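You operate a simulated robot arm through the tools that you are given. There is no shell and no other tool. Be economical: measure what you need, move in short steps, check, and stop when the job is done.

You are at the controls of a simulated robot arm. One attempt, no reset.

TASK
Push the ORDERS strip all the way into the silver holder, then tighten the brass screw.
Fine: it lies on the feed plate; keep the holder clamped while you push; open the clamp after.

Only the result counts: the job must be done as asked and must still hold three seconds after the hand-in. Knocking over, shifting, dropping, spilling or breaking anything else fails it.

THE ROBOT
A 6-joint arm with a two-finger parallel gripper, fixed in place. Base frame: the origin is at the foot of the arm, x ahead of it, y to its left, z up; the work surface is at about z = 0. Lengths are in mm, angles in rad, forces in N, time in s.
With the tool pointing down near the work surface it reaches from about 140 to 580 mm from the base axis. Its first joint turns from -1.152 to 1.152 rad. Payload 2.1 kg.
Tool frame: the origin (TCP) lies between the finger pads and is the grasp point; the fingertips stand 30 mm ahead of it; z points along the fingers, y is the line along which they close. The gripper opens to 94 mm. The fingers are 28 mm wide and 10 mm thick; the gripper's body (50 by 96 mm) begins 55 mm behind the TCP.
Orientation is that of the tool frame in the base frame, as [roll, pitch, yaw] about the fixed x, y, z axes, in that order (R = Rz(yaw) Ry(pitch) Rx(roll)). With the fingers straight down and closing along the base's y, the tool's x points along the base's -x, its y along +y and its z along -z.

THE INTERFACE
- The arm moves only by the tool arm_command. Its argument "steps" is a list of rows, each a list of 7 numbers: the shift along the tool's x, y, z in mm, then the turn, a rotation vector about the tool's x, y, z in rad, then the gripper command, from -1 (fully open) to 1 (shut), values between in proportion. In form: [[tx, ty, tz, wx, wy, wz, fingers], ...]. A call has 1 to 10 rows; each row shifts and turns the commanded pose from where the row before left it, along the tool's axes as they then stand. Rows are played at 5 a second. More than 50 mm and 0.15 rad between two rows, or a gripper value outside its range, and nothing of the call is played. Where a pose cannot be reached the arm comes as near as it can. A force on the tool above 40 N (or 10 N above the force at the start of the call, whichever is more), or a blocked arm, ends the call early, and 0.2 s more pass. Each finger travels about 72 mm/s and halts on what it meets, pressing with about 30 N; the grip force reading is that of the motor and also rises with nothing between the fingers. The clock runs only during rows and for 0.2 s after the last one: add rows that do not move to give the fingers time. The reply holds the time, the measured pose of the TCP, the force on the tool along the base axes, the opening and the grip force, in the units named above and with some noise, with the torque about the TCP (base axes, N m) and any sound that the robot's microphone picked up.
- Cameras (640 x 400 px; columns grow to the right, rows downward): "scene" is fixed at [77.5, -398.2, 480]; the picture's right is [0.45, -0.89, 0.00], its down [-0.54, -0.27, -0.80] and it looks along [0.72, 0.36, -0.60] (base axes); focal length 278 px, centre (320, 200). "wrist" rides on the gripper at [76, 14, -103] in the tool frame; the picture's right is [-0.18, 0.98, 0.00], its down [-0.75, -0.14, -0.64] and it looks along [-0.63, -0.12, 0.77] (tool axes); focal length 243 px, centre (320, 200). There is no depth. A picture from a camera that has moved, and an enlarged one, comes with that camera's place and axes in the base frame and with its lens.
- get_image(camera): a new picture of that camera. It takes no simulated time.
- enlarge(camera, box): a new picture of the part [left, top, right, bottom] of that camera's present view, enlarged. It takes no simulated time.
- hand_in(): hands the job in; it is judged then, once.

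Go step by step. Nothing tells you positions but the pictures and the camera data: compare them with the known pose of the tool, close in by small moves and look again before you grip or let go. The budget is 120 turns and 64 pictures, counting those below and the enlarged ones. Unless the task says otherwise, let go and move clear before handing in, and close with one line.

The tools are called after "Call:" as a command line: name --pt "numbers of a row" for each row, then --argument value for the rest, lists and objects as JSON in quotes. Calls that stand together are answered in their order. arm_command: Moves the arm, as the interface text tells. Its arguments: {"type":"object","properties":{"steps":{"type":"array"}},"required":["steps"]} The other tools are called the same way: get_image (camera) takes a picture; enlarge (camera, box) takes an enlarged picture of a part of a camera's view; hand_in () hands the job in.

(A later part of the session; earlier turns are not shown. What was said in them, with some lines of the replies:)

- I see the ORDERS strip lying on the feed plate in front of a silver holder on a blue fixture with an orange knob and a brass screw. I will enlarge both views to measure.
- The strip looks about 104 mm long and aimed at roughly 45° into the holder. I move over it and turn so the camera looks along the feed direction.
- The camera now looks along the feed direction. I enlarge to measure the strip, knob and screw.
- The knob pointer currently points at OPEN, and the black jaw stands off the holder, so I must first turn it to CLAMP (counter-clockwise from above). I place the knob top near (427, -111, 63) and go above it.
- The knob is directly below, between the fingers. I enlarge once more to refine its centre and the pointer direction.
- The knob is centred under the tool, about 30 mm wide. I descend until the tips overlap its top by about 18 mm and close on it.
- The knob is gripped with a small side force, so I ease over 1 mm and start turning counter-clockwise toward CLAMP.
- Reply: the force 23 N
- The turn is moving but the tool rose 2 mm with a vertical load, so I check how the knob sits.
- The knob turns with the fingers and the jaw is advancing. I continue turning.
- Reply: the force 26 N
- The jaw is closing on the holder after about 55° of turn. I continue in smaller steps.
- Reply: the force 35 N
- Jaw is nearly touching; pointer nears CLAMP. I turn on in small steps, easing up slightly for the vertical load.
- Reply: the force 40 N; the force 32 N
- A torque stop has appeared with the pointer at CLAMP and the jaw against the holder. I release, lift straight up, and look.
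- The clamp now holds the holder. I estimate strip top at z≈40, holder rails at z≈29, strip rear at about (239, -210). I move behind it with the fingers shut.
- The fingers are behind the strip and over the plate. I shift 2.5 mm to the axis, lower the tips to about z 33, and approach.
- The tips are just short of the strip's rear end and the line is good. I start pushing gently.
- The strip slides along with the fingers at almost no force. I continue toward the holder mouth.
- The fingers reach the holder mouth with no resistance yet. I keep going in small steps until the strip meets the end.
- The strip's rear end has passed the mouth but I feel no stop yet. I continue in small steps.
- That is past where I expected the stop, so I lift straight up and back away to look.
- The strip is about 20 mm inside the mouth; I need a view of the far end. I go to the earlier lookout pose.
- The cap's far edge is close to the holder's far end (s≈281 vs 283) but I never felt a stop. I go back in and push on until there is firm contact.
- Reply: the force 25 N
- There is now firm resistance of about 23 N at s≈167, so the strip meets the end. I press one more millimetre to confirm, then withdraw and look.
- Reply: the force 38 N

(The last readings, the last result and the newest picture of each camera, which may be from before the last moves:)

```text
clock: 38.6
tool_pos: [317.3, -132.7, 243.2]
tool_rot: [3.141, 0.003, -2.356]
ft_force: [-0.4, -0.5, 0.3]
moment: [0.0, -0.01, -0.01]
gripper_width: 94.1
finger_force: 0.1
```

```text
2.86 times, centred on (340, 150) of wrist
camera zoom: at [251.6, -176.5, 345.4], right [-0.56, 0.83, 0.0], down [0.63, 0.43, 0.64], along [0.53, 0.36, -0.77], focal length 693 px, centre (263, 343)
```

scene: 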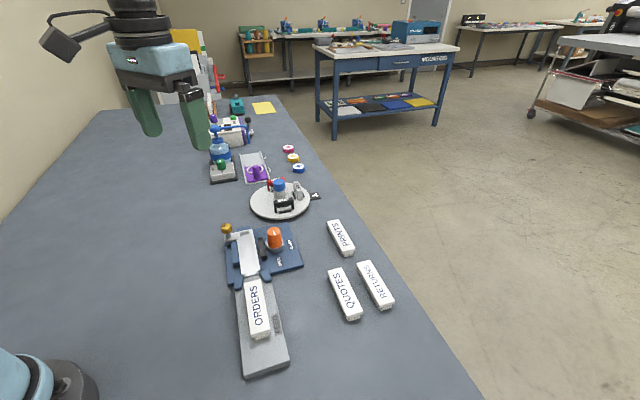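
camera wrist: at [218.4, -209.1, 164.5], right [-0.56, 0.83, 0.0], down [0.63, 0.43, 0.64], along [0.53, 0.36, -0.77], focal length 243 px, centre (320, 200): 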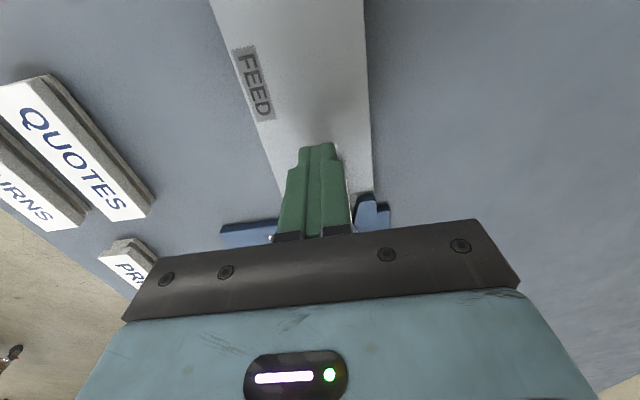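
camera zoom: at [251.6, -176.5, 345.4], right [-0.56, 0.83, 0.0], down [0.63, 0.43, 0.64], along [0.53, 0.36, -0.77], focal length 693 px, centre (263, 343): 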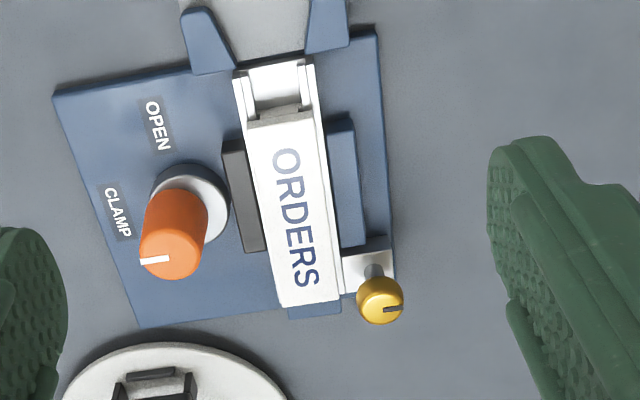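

The strip is fully seated against the end. Next the brass screw, whose head I place near (387, -13) with its top at z≈71; I move above it and turn to a starting angle for a clockwise stroke.

Call:
arm_command --pt "-33.5 8.85 15 0 0 0 -1" --pt "-33.5 8.85 15 0 0 0 -1" --pt "-33.5 8.85 15 0 0 0 -1" --pt "-33.5 8.85 15 0 0 0 -1" --pt "0 0 5 0 0 -0.125 -1" --pt "0 0 5 0 0 -0.125 -1" --pt "0 0 5 0 0 -0.125 -1" --pt "0 0 5 0 0 -0.125 -1" --pt "0 0 5 0 0 -0.125 -1"

Call:
get_image --camera "wrist"

Call:
enlarge --camera "scene" --box '[190, 170, 310, 270]'

```text
clock: 40.6
tool_pos: [386.5, -15.3, 158.3]
tool_rot: [-3.14, 0.002, -1.731]
ft_force: [-0.2, -0.5, -0.4]
moment: [-0.01, -0.01, 0.0]
gripper_width: 93.7
finger_force: 0.1
```

```text
22 pictures are left
camera wrist: at [358.5, -87.2, 260.3], right [-0.94, 0.34, 0.0], down [0.26, 0.72, 0.64], along [0.22, 0.61, -0.77], focal length 243 px, centre (320, 200)
```

wrist: 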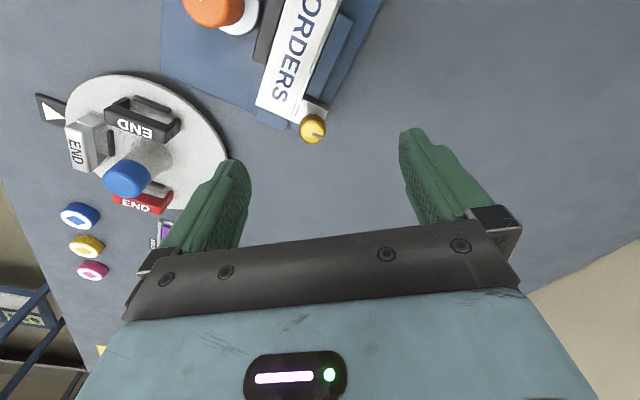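

```text
4.00 times, centred on (250, 220) of scene
camera zoom: at [77.5, -398.2, 480.0], right [0.45, -0.89, 0.0], down [-0.54, -0.27, -0.8], along [0.72, 0.36, -0.6], focal length 1110 px, centre (600, 120)
```

zoom: 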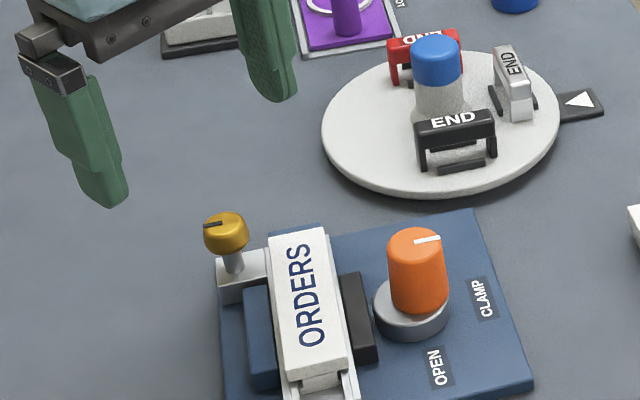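

Call:
enlarge --camera "wrist" --box '[270, 80, 350, 150]'

```text
5.71 times, centred on (310, 115) of wrist
camera zoom: at [358.5, -87.2, 260.3], right [-0.94, 0.34, 0.0], down [0.26, 0.72, 0.64], along [0.22, 0.61, -0.77], focal length 1386 px, centre (377, 686)
```

zoom: 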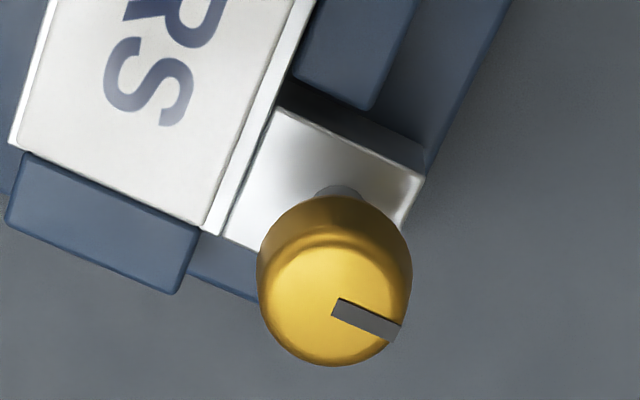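

My estimates of the screw's place scatter by several mm, so I shift to the mean (393, -7) and go down to a safe height for a closer look.

Call:
arm_command --pt "-9.2 -5.1 20 0 0 0 -1" --pt "0 0 23 0 0 0 -1" --pt "0 0 0 0 0 0 -1"

Call:
enlarge --camera "wrist" --box '[240, 80, 400, 200]'

Call:
enlarge --camera "scene" --box '[200, 190, 300, 270]'

```text
clock: 41.4
tool_pos: [392.5, -7.6, 115.3]
tool_rot: [-3.14, 0.001, -1.731]
ft_force: [-0.3, -0.1, -0.5]
moment: [0.02, -0.02, -0.01]
gripper_width: 94.2
finger_force: 0.1
```

```text
3.33 times, centred on (320, 140) of wrist
camera zoom: at [363.5, -79.6, 217.9], right [-0.94, 0.34, 0.0], down [0.26, 0.72, 0.64], along [0.22, 0.6, -0.77], focal length 809 px, centre (320, 400)
```

zoom: 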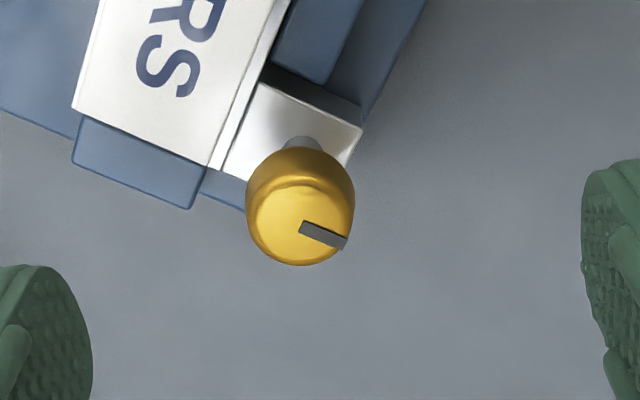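

```text
5.00 times, centred on (250, 230) of scene
camera zoom: at [77.5, -398.2, 480.0], right [0.45, -0.89, 0.0], down [-0.54, -0.27, -0.8], along [0.72, 0.36, -0.6], focal length 1388 px, centre (670, 50)
```

zoom: 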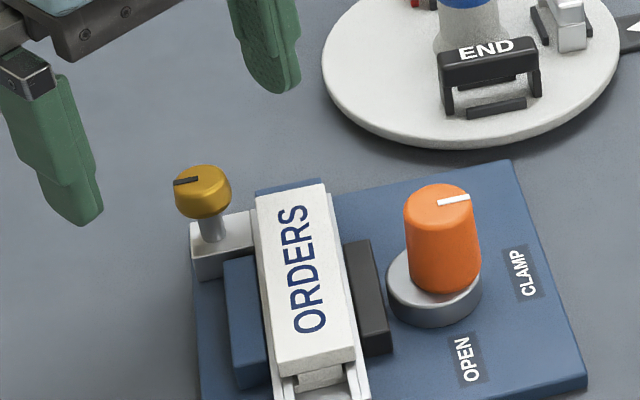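

Two views now agree on the head top at about (394, -5.3, 63), 23 mm across. I correct, descend so the tips are at z≈49, and close.

Call:
arm_command --pt "-2.5 -1.1 10 0 0 0 -1" --pt "0 0 16 0 0 0 -1" --pt "0 0 10 0 0 0 -1" --pt "0 0 0 0 0 0 0" --pt "0 0 0 0 0 0 0.4" --pt "0 0 0 0 0 0 0.65" --pt "0 0 0 0 0 0 0.65"

Call:
enlarge --camera "wrist" --box '[240, 80, 400, 200]'

```text
clock: 43.0
tool_pos: [394.5, -3.8, 79.5]
tool_rot: [-3.134, 0.002, -1.734]
ft_force: [18.8, -3.4, 1.9]
moment: [-0.41, -0.62, -0.01]
gripper_width: 23.0
finger_force: 29.9
```

```text
3.33 times, centred on (320, 140) of wrist
camera zoom: at [366.8, -76.6, 181.4], right [-0.94, 0.34, -0.01], down [0.26, 0.72, 0.64], along [0.22, 0.6, -0.77], focal length 809 px, centre (320, 400)
```

zoom: 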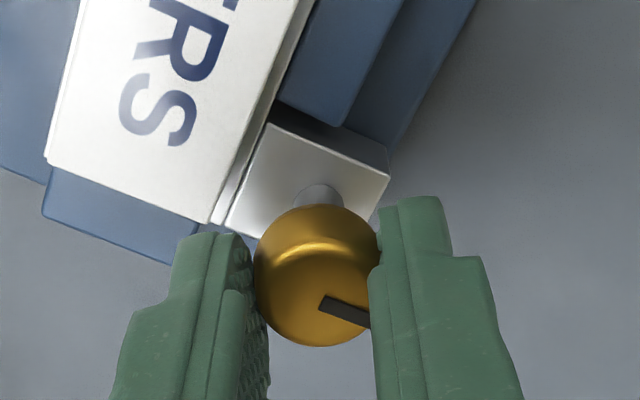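

The head is gripped; I relieve the side force and turn clockwise.

Call:
arm_command --pt "0 -1.3 0 0 0 0 0.65" --pt "0 0 0 0 0 0.12 0.65" --pt "0 0 0 0 0 0.12 0.65" --pt "0 0 0 0 0 0.12 0.65"

Call:
enlarge --camera "wrist" --box '[240, 80, 400, 200]'

```text
clock: 44.0
tool_pos: [395.6, -4.8, 77.9]
tool_rot: [-3.141, 0.001, -2.094]
ft_force: [11.0, -6.9, 24.2]
moment: [-0.24, -0.42, -0.01]
gripper_width: 23.4
finger_force: 30.1
```

```text
3.33 times, centred on (320, 140) of wrist
camera zoom: at [343.0, -62.4, 180.8], right [-0.76, 0.65, 0.0], down [0.5, 0.58, 0.64], along [0.42, 0.49, -0.77], focal length 809 px, centre (320, 400)
```

zoom: 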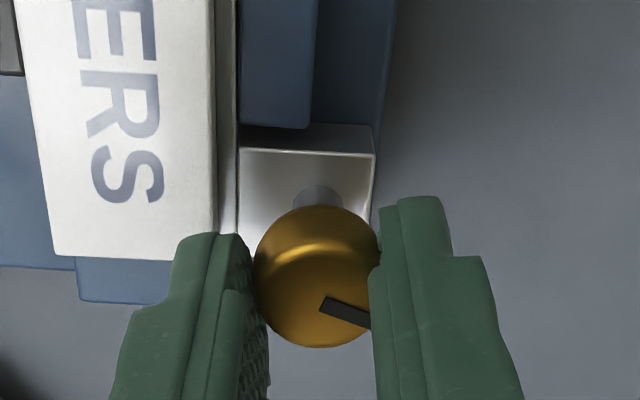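

The screw turns with the fingers. I continue clockwise.

Call:
arm_command --pt "0 -0.8 0 0 0 0.13 0.65" --pt "0 0 0 0 0 0.13 0.65" --pt "0 0 0 0 0 0.13 0.65" --pt "0 0 0 0 0 0.13 0.65" --pt "0 0 0 0 0 0.13 0.65"

```text
clock: 45.2
tool_pos: [395.4, -4.0, 78.7]
tool_rot: [3.139, 0.002, -2.745]
ft_force: [2.2, -5.4, 11.3]
moment: [-0.11, -0.1, 0.04]
gripper_width: 23.5
finger_force: 30.5
```

Call:
arm_command --pt "0 0 0 0 0 0.13 0.65" --pt "0 0 0 0 0 0.13 0.65" --pt "0 0 0 0 0 0.13 0.65" --pt "0 0 0 0 0 0.13 0.65" --pt "0 0 0 0 0 0.13 0.65"

```text
clock: 46.4
tool_pos: [396.4, -5.0, 77.9]
tool_rot: [3.14, 0.002, 2.888]
ft_force: [2.5, -0.3, 1.6]
moment: [-0.02, -0.09, 0.24]
gripper_width: 23.2
finger_force: 30.2
```

Resisting torque is building (0.24 N m). I turn further in small steps.

Call:
arm_command --pt "0 0 0 0 0 0.1 0.65" --pt "0 0 0 0 0 0.1 0.65"

Call:
enlarge --camera "wrist" --box '[240, 80, 400, 200]'

```text
clock: 47.0
tool_pos: [396.3, -5.1, 78.3]
tool_rot: [3.14, 0.0, 2.688]
ft_force: [-0.5, 1.3, -0.6]
moment: [0.12, 0.04, 0.3]
gripper_width: 22.9
finger_force: 29.6
```

```text
3.33 times, centred on (320, 140) of wrist
camera zoom: at [332.4, 42.3, 180.7], right [0.6, 0.8, 0.0], down [0.62, -0.46, 0.64], along [0.52, -0.38, -0.77], focal length 809 px, centre (320, 400)
```

zoom: 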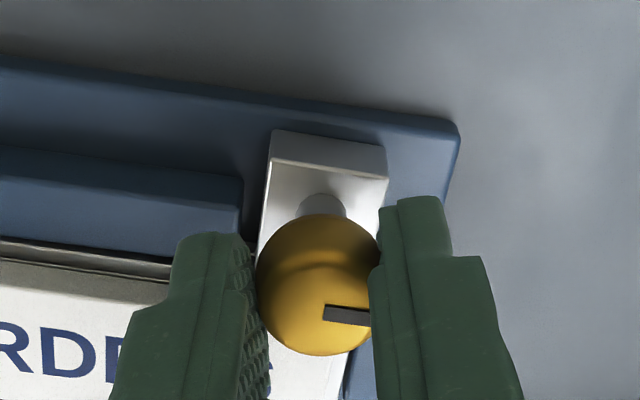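

The slot slipped slightly against the fingers, so the screw is resisting hard. I close fully and try a bit more to confirm it is tight.

Call:
arm_command --pt "0 0 0 0 0 0 1" --pt "0 0 0 0 0 0 1" --pt "0 0 0 0 0 0.1 1" --pt "0 0 0 0 0 0.1 1"

Call:
enlarge --camera "wrist" --box '[240, 80, 400, 200]'

```text
clock: 48.0
tool_pos: [396.7, -4.6, 77.2]
tool_rot: [3.138, 0.001, 2.49]
ft_force: [3.3, 3.6, 10.4]
moment: [0.1, -0.21, 0.25]
gripper_width: 23.0
finger_force: 29.9
```

```text
3.33 times, centred on (320, 140) of wrist
camera zoom: at [342.6, 53.8, 180.0], right [0.74, 0.67, 0.0], down [0.51, -0.57, 0.64], along [0.43, -0.48, -0.77], focal length 809 px, centre (320, 400)
```

zoom: 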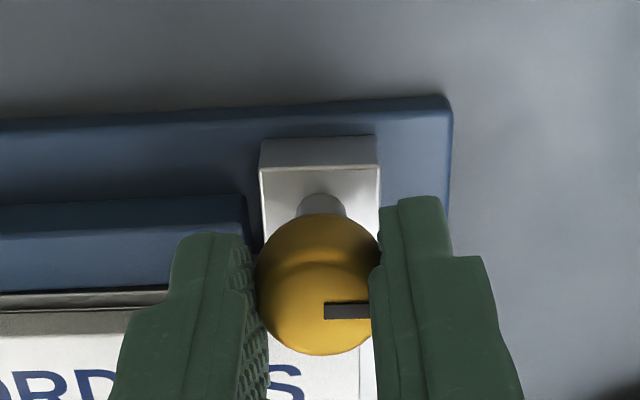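

The fingers slip while the screw no longer turns after about 93°, so it is tight. I release, lift, and turn back for the clamp knob.

Call:
arm_command --pt "0 0 0 0 0 0 0.2" --pt "0 0 0 0 0 0 -0.2" --pt "0 0 -40 0 0 0 -0.2" --pt "0 0 -42 0 0 0 -1"

Call:
arm_command --pt "0 0 0 0 0 -0.1437 -1" --pt "0 0 0 0 0 -0.1437 -1" --pt "0 0 0 0 0 -0.1437 -1" --pt "0 0 0 0 0 -0.1437 -1" --pt "0 0 0 0 0 -0.1437 -1" --pt "0 0 0 0 0 -0.1437 -1" --pt "0 0 0 0 0 -0.1437 -1" --pt "0 0 0 0 0 -0.1437 -1" --pt "0 0 0 0 0 -0.1437 -1" --pt "0 0 0 0 0 -0.1437 -1"

Call:
arm_command --pt "17.6 -32.4 0 0 0 0 -1" --pt "17.6 -32.4 0 0 0 0 -1" --pt "17.5 -32.4 0 0 0 0 -1" --pt "0 0 0 0 0 0 -1"

Call:
enlarge --camera "scene" --box '[200, 190, 310, 280]'

Call:
enlarge --camera "wrist" --box '[230, 20, 410, 170]'

```text
clock: 49.0
tool_pos: [392.0, -2.1, 160.3]
tool_rot: [3.14, -0.002, 2.491]
ft_force: [-0.4, -0.3, -0.2]
moment: [0.02, -0.02, 0.01]
gripper_width: 94.0
finger_force: 0.0
```

```text
clock: 51.2
tool_pos: [396.9, -5.2, 158.9]
tool_rot: [3.142, 0.002, -2.355]
ft_force: [0.8, 0.2, -0.2]
moment: [-0.03, -0.05, 0.02]
gripper_width: 93.9
finger_force: 0.0
```

```text
clock: 52.2
tool_pos: [430.3, -111.7, 157.7]
tool_rot: [3.141, 0.003, -2.357]
ft_force: [-0.6, -0.4, 0.2]
moment: [0.01, -0.01, 0.01]
gripper_width: 94.1
finger_force: 0.0
```

```text
4.44 times, centred on (255, 235) of scene
camera zoom: at [77.5, -398.2, 480.0], right [0.45, -0.89, 0.0], down [-0.54, -0.27, -0.8], along [0.72, 0.36, -0.6], focal length 1234 px, centre (609, 44)
```

zoom: 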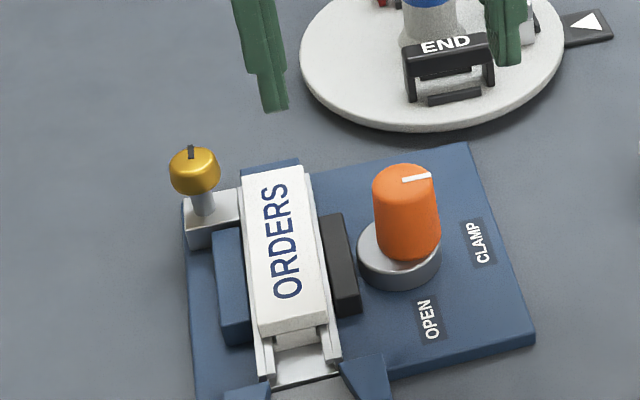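

```text
2.67 times, centred on (320, 95) of wrist
camera zoom: at [364.6, -156.4, 259.3], right [-0.57, 0.82, 0.0], down [0.63, 0.43, 0.64], along [0.53, 0.36, -0.77], focal length 647 px, centre (320, 480)
```

zoom: 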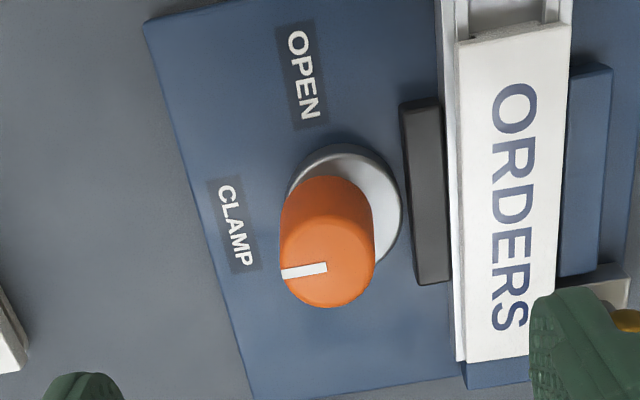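

The screw slot has swung about 90° clockwise and the strip sits right. Now I grip the knob again with a narrower opening, to stay clear of the strip.

Call:
arm_command --pt "1.1 2.1 20 0 0 0 0" --pt "0 0 20 0 0 0 0" --pt "0 0 20 0 0 0 0" --pt "0 0 12 0 0 0 0" --pt "0 0 8.5 0 0 0 0" --pt "0 0 0 0 0 0 0.4" --pt "0 0 0 0 0 0 0.6" --pt "0 0 0 0 0 0 0.6"

```text
clock: 54.0
tool_pos: [426.8, -109.9, 78.4]
tool_rot: [-3.133, 0.003, -2.359]
ft_force: [18.1, -19.6, -5.7]
moment: [-0.44, -0.55, -0.08]
gripper_width: 34.0
finger_force: 13.5
```

Call:
arm_command --pt "0 -1.5 0 0 0 0 0.6" --pt "0 0 0 0 0 0 0.6"

Call:
enlarge --camera "wrist" --box '[210, 30, 430, 210]'

```text
clock: 54.6
tool_pos: [426.7, -111.1, 78.8]
tool_rot: [-3.138, 0.002, -2.358]
ft_force: [12.9, -20.6, -5.8]
moment: [-0.47, -0.44, -0.1]
gripper_width: 32.6
finger_force: 11.6
```

```text
2.22 times, centred on (320, 120) of wrist
camera zoom: at [360.9, -154.2, 180.8], right [-0.56, 0.83, -0.01], down [0.63, 0.43, 0.64], along [0.53, 0.36, -0.77], focal length 539 px, centre (320, 378)
```

zoom: 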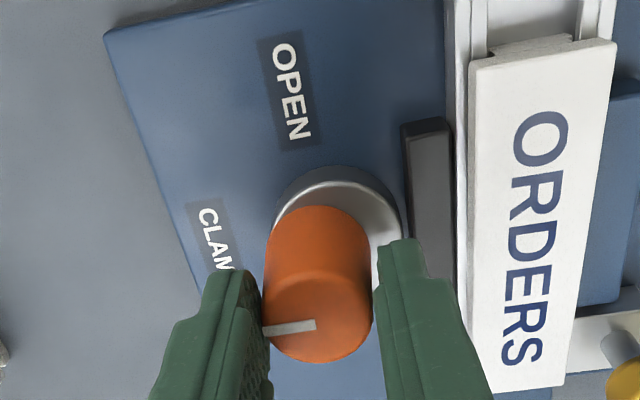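

Only the left finger bears on the knob, so I shift about 1.5 mm more toward that side.

Call:
arm_command --pt "0 -1 0 0 0 0 0.6" --pt "0 -0.7 0 0 0 0 0.6" --pt "0 0 0 0 0 0 0.6"

```text
clock: 55.4
tool_pos: [428.2, -112.0, 79.7]
tool_rot: [-3.139, 0.003, -2.356]
ft_force: [8.6, -15.9, -7.8]
moment: [-0.56, -0.31, -0.07]
gripper_width: 30.4
finger_force: 45.3
```

Now it is gripped at 30.4 mm. I turn clockwise toward OPEN.

Call:
arm_command --pt "0 0 0 0 0 0.12 0.6" --pt "0 0 0 0 0 0.12 0.6" --pt "0 0 0 0 0 0.12 0.6" --pt "0 0 0 0 0 0.12 0.6"

```text
clock: 56.4
tool_pos: [427.7, -110.8, 80.3]
tool_rot: [3.139, 0.0, -2.838]
ft_force: [5.8, -9.0, -3.6]
moment: [-0.55, 0.38, 0.01]
gripper_width: 30.3
finger_force: 44.9
```

Call:
arm_command --pt "0 0 0 0 0 0.12 0.6" --pt "0 0 0 0 0 0.12 0.6" --pt "0 0 0 0 0 0.12 0.6" --pt "0 0 0 0 0 0.12 0.6"

```text
clock: 57.4
tool_pos: [426.6, -110.3, 77.7]
tool_rot: [3.137, 0.003, 2.966]
ft_force: [9.0, -2.2, -13.9]
moment: [0.17, 0.85, 0.03]
gripper_width: 30.2
finger_force: 44.8
```

Call:
arm_command --pt "0 0 0 0 0 0.12 0.6" --pt "0 0 0 0 0 0.12 0.6" --pt "0 0 0 0 0 0.12 0.6" --pt "0 0 0 0 0 0.12 0.6"

Call:
enlarge --camera "wrist" --box '[210, 30, 430, 210]'

```text
clock: 58.4
tool_pos: [427.5, -111.7, 80.7]
tool_rot: [3.14, -0.001, 2.484]
ft_force: [0.3, 13.9, 20.4]
moment: [0.25, -0.23, 0.0]
gripper_width: 30.2
finger_force: 45.2
```

```text
2.22 times, centred on (320, 120) of wrist
camera zoom: at [374.6, -52.3, 181.9], right [0.75, 0.67, 0.0], down [0.51, -0.57, 0.64], along [0.43, -0.48, -0.77], focal length 539 px, centre (320, 378)
```

zoom: 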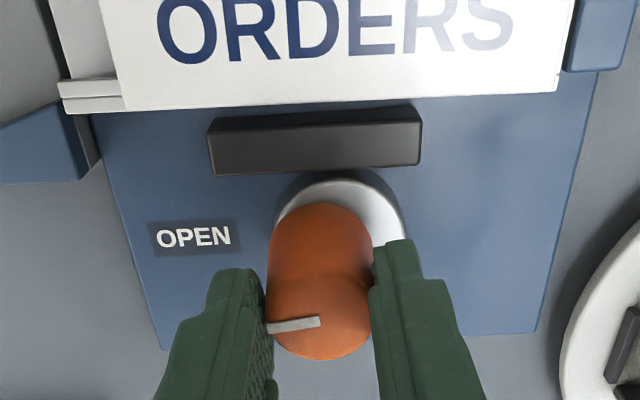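

Nearly at OPEN; the jaw has drawn back. I finish the last few degrees.

Call:
arm_command --pt "0 0 0 0 0 0.07 0.6" --pt "0 0 0 0 0 0.07 0.6" --pt "0 0 0 0 0 0 0.6"

```text
clock: 59.2
tool_pos: [428.0, -110.1, 79.8]
tool_rot: [3.134, -0.001, 2.348]
ft_force: [2.2, 22.9, 5.7]
moment: [0.02, -0.4, 0.41]
gripper_width: 30.3
finger_force: 45.0
```

The torque of 0.41 N m shows the OPEN stop. I release, lift clear, and check the result.

Call:
arm_command --pt "0 0 0 0 0 0 0.1" --pt "0 0 0 0 0 0 -0.1" --pt "0 0 -30 0 0 0 -0.1" --pt "0 0 -40 0 0 0 -0.1" --pt "20 0 -40 0 0 0 -0.3" --pt "40 0 -20 0 0 0 -0.3" --pt "40 0 0 0 0 0 -0.3" --pt "0 0 0 0 0 0 -0.3"

Call:
enlarge --camera "scene" --box '[200, 190, 320, 300]'

Call:
get_image --camera "scene"

```text
clock: 61.0
tool_pos: [356.8, -40.3, 206.1]
tool_rot: [3.141, 0.001, 2.347]
ft_force: [-0.5, 0.4, 0.5]
moment: [0.01, 0.0, 0.0]
gripper_width: 61.1
finger_force: 0.0
```

```text
3.64 times, centred on (260, 245) of scene
camera zoom: at [77.5, -398.2, 480.0], right [0.45, -0.89, 0.0], down [-0.54, -0.27, -0.8], along [0.72, 0.36, -0.6], focal length 1009 px, centre (538, 36)
```

zoom: 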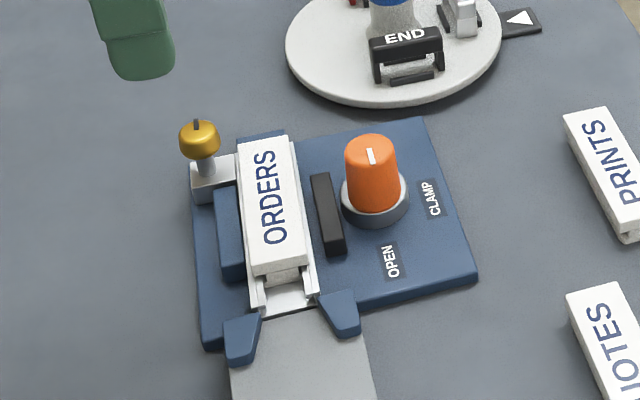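

```text
8 pictures are left
```

scene: 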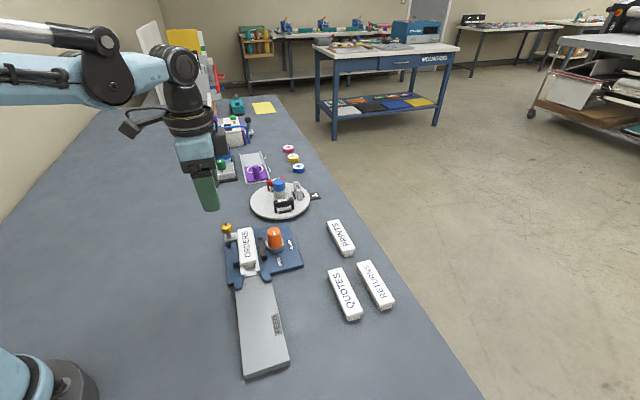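

The strip is seated, the screw is turned tight, the clamp is open with its pointer at OPEN, and nothing else has moved. The arm is clear, so I hand in.

Call:
hand_in

```text
The job is handed in.
```

I pushed the ORDERS strip into the silver holder until it hit the end stop, with the holder clamped. I then tightened the brass screw until it would turn no further, opened the clamp and handed the job in.
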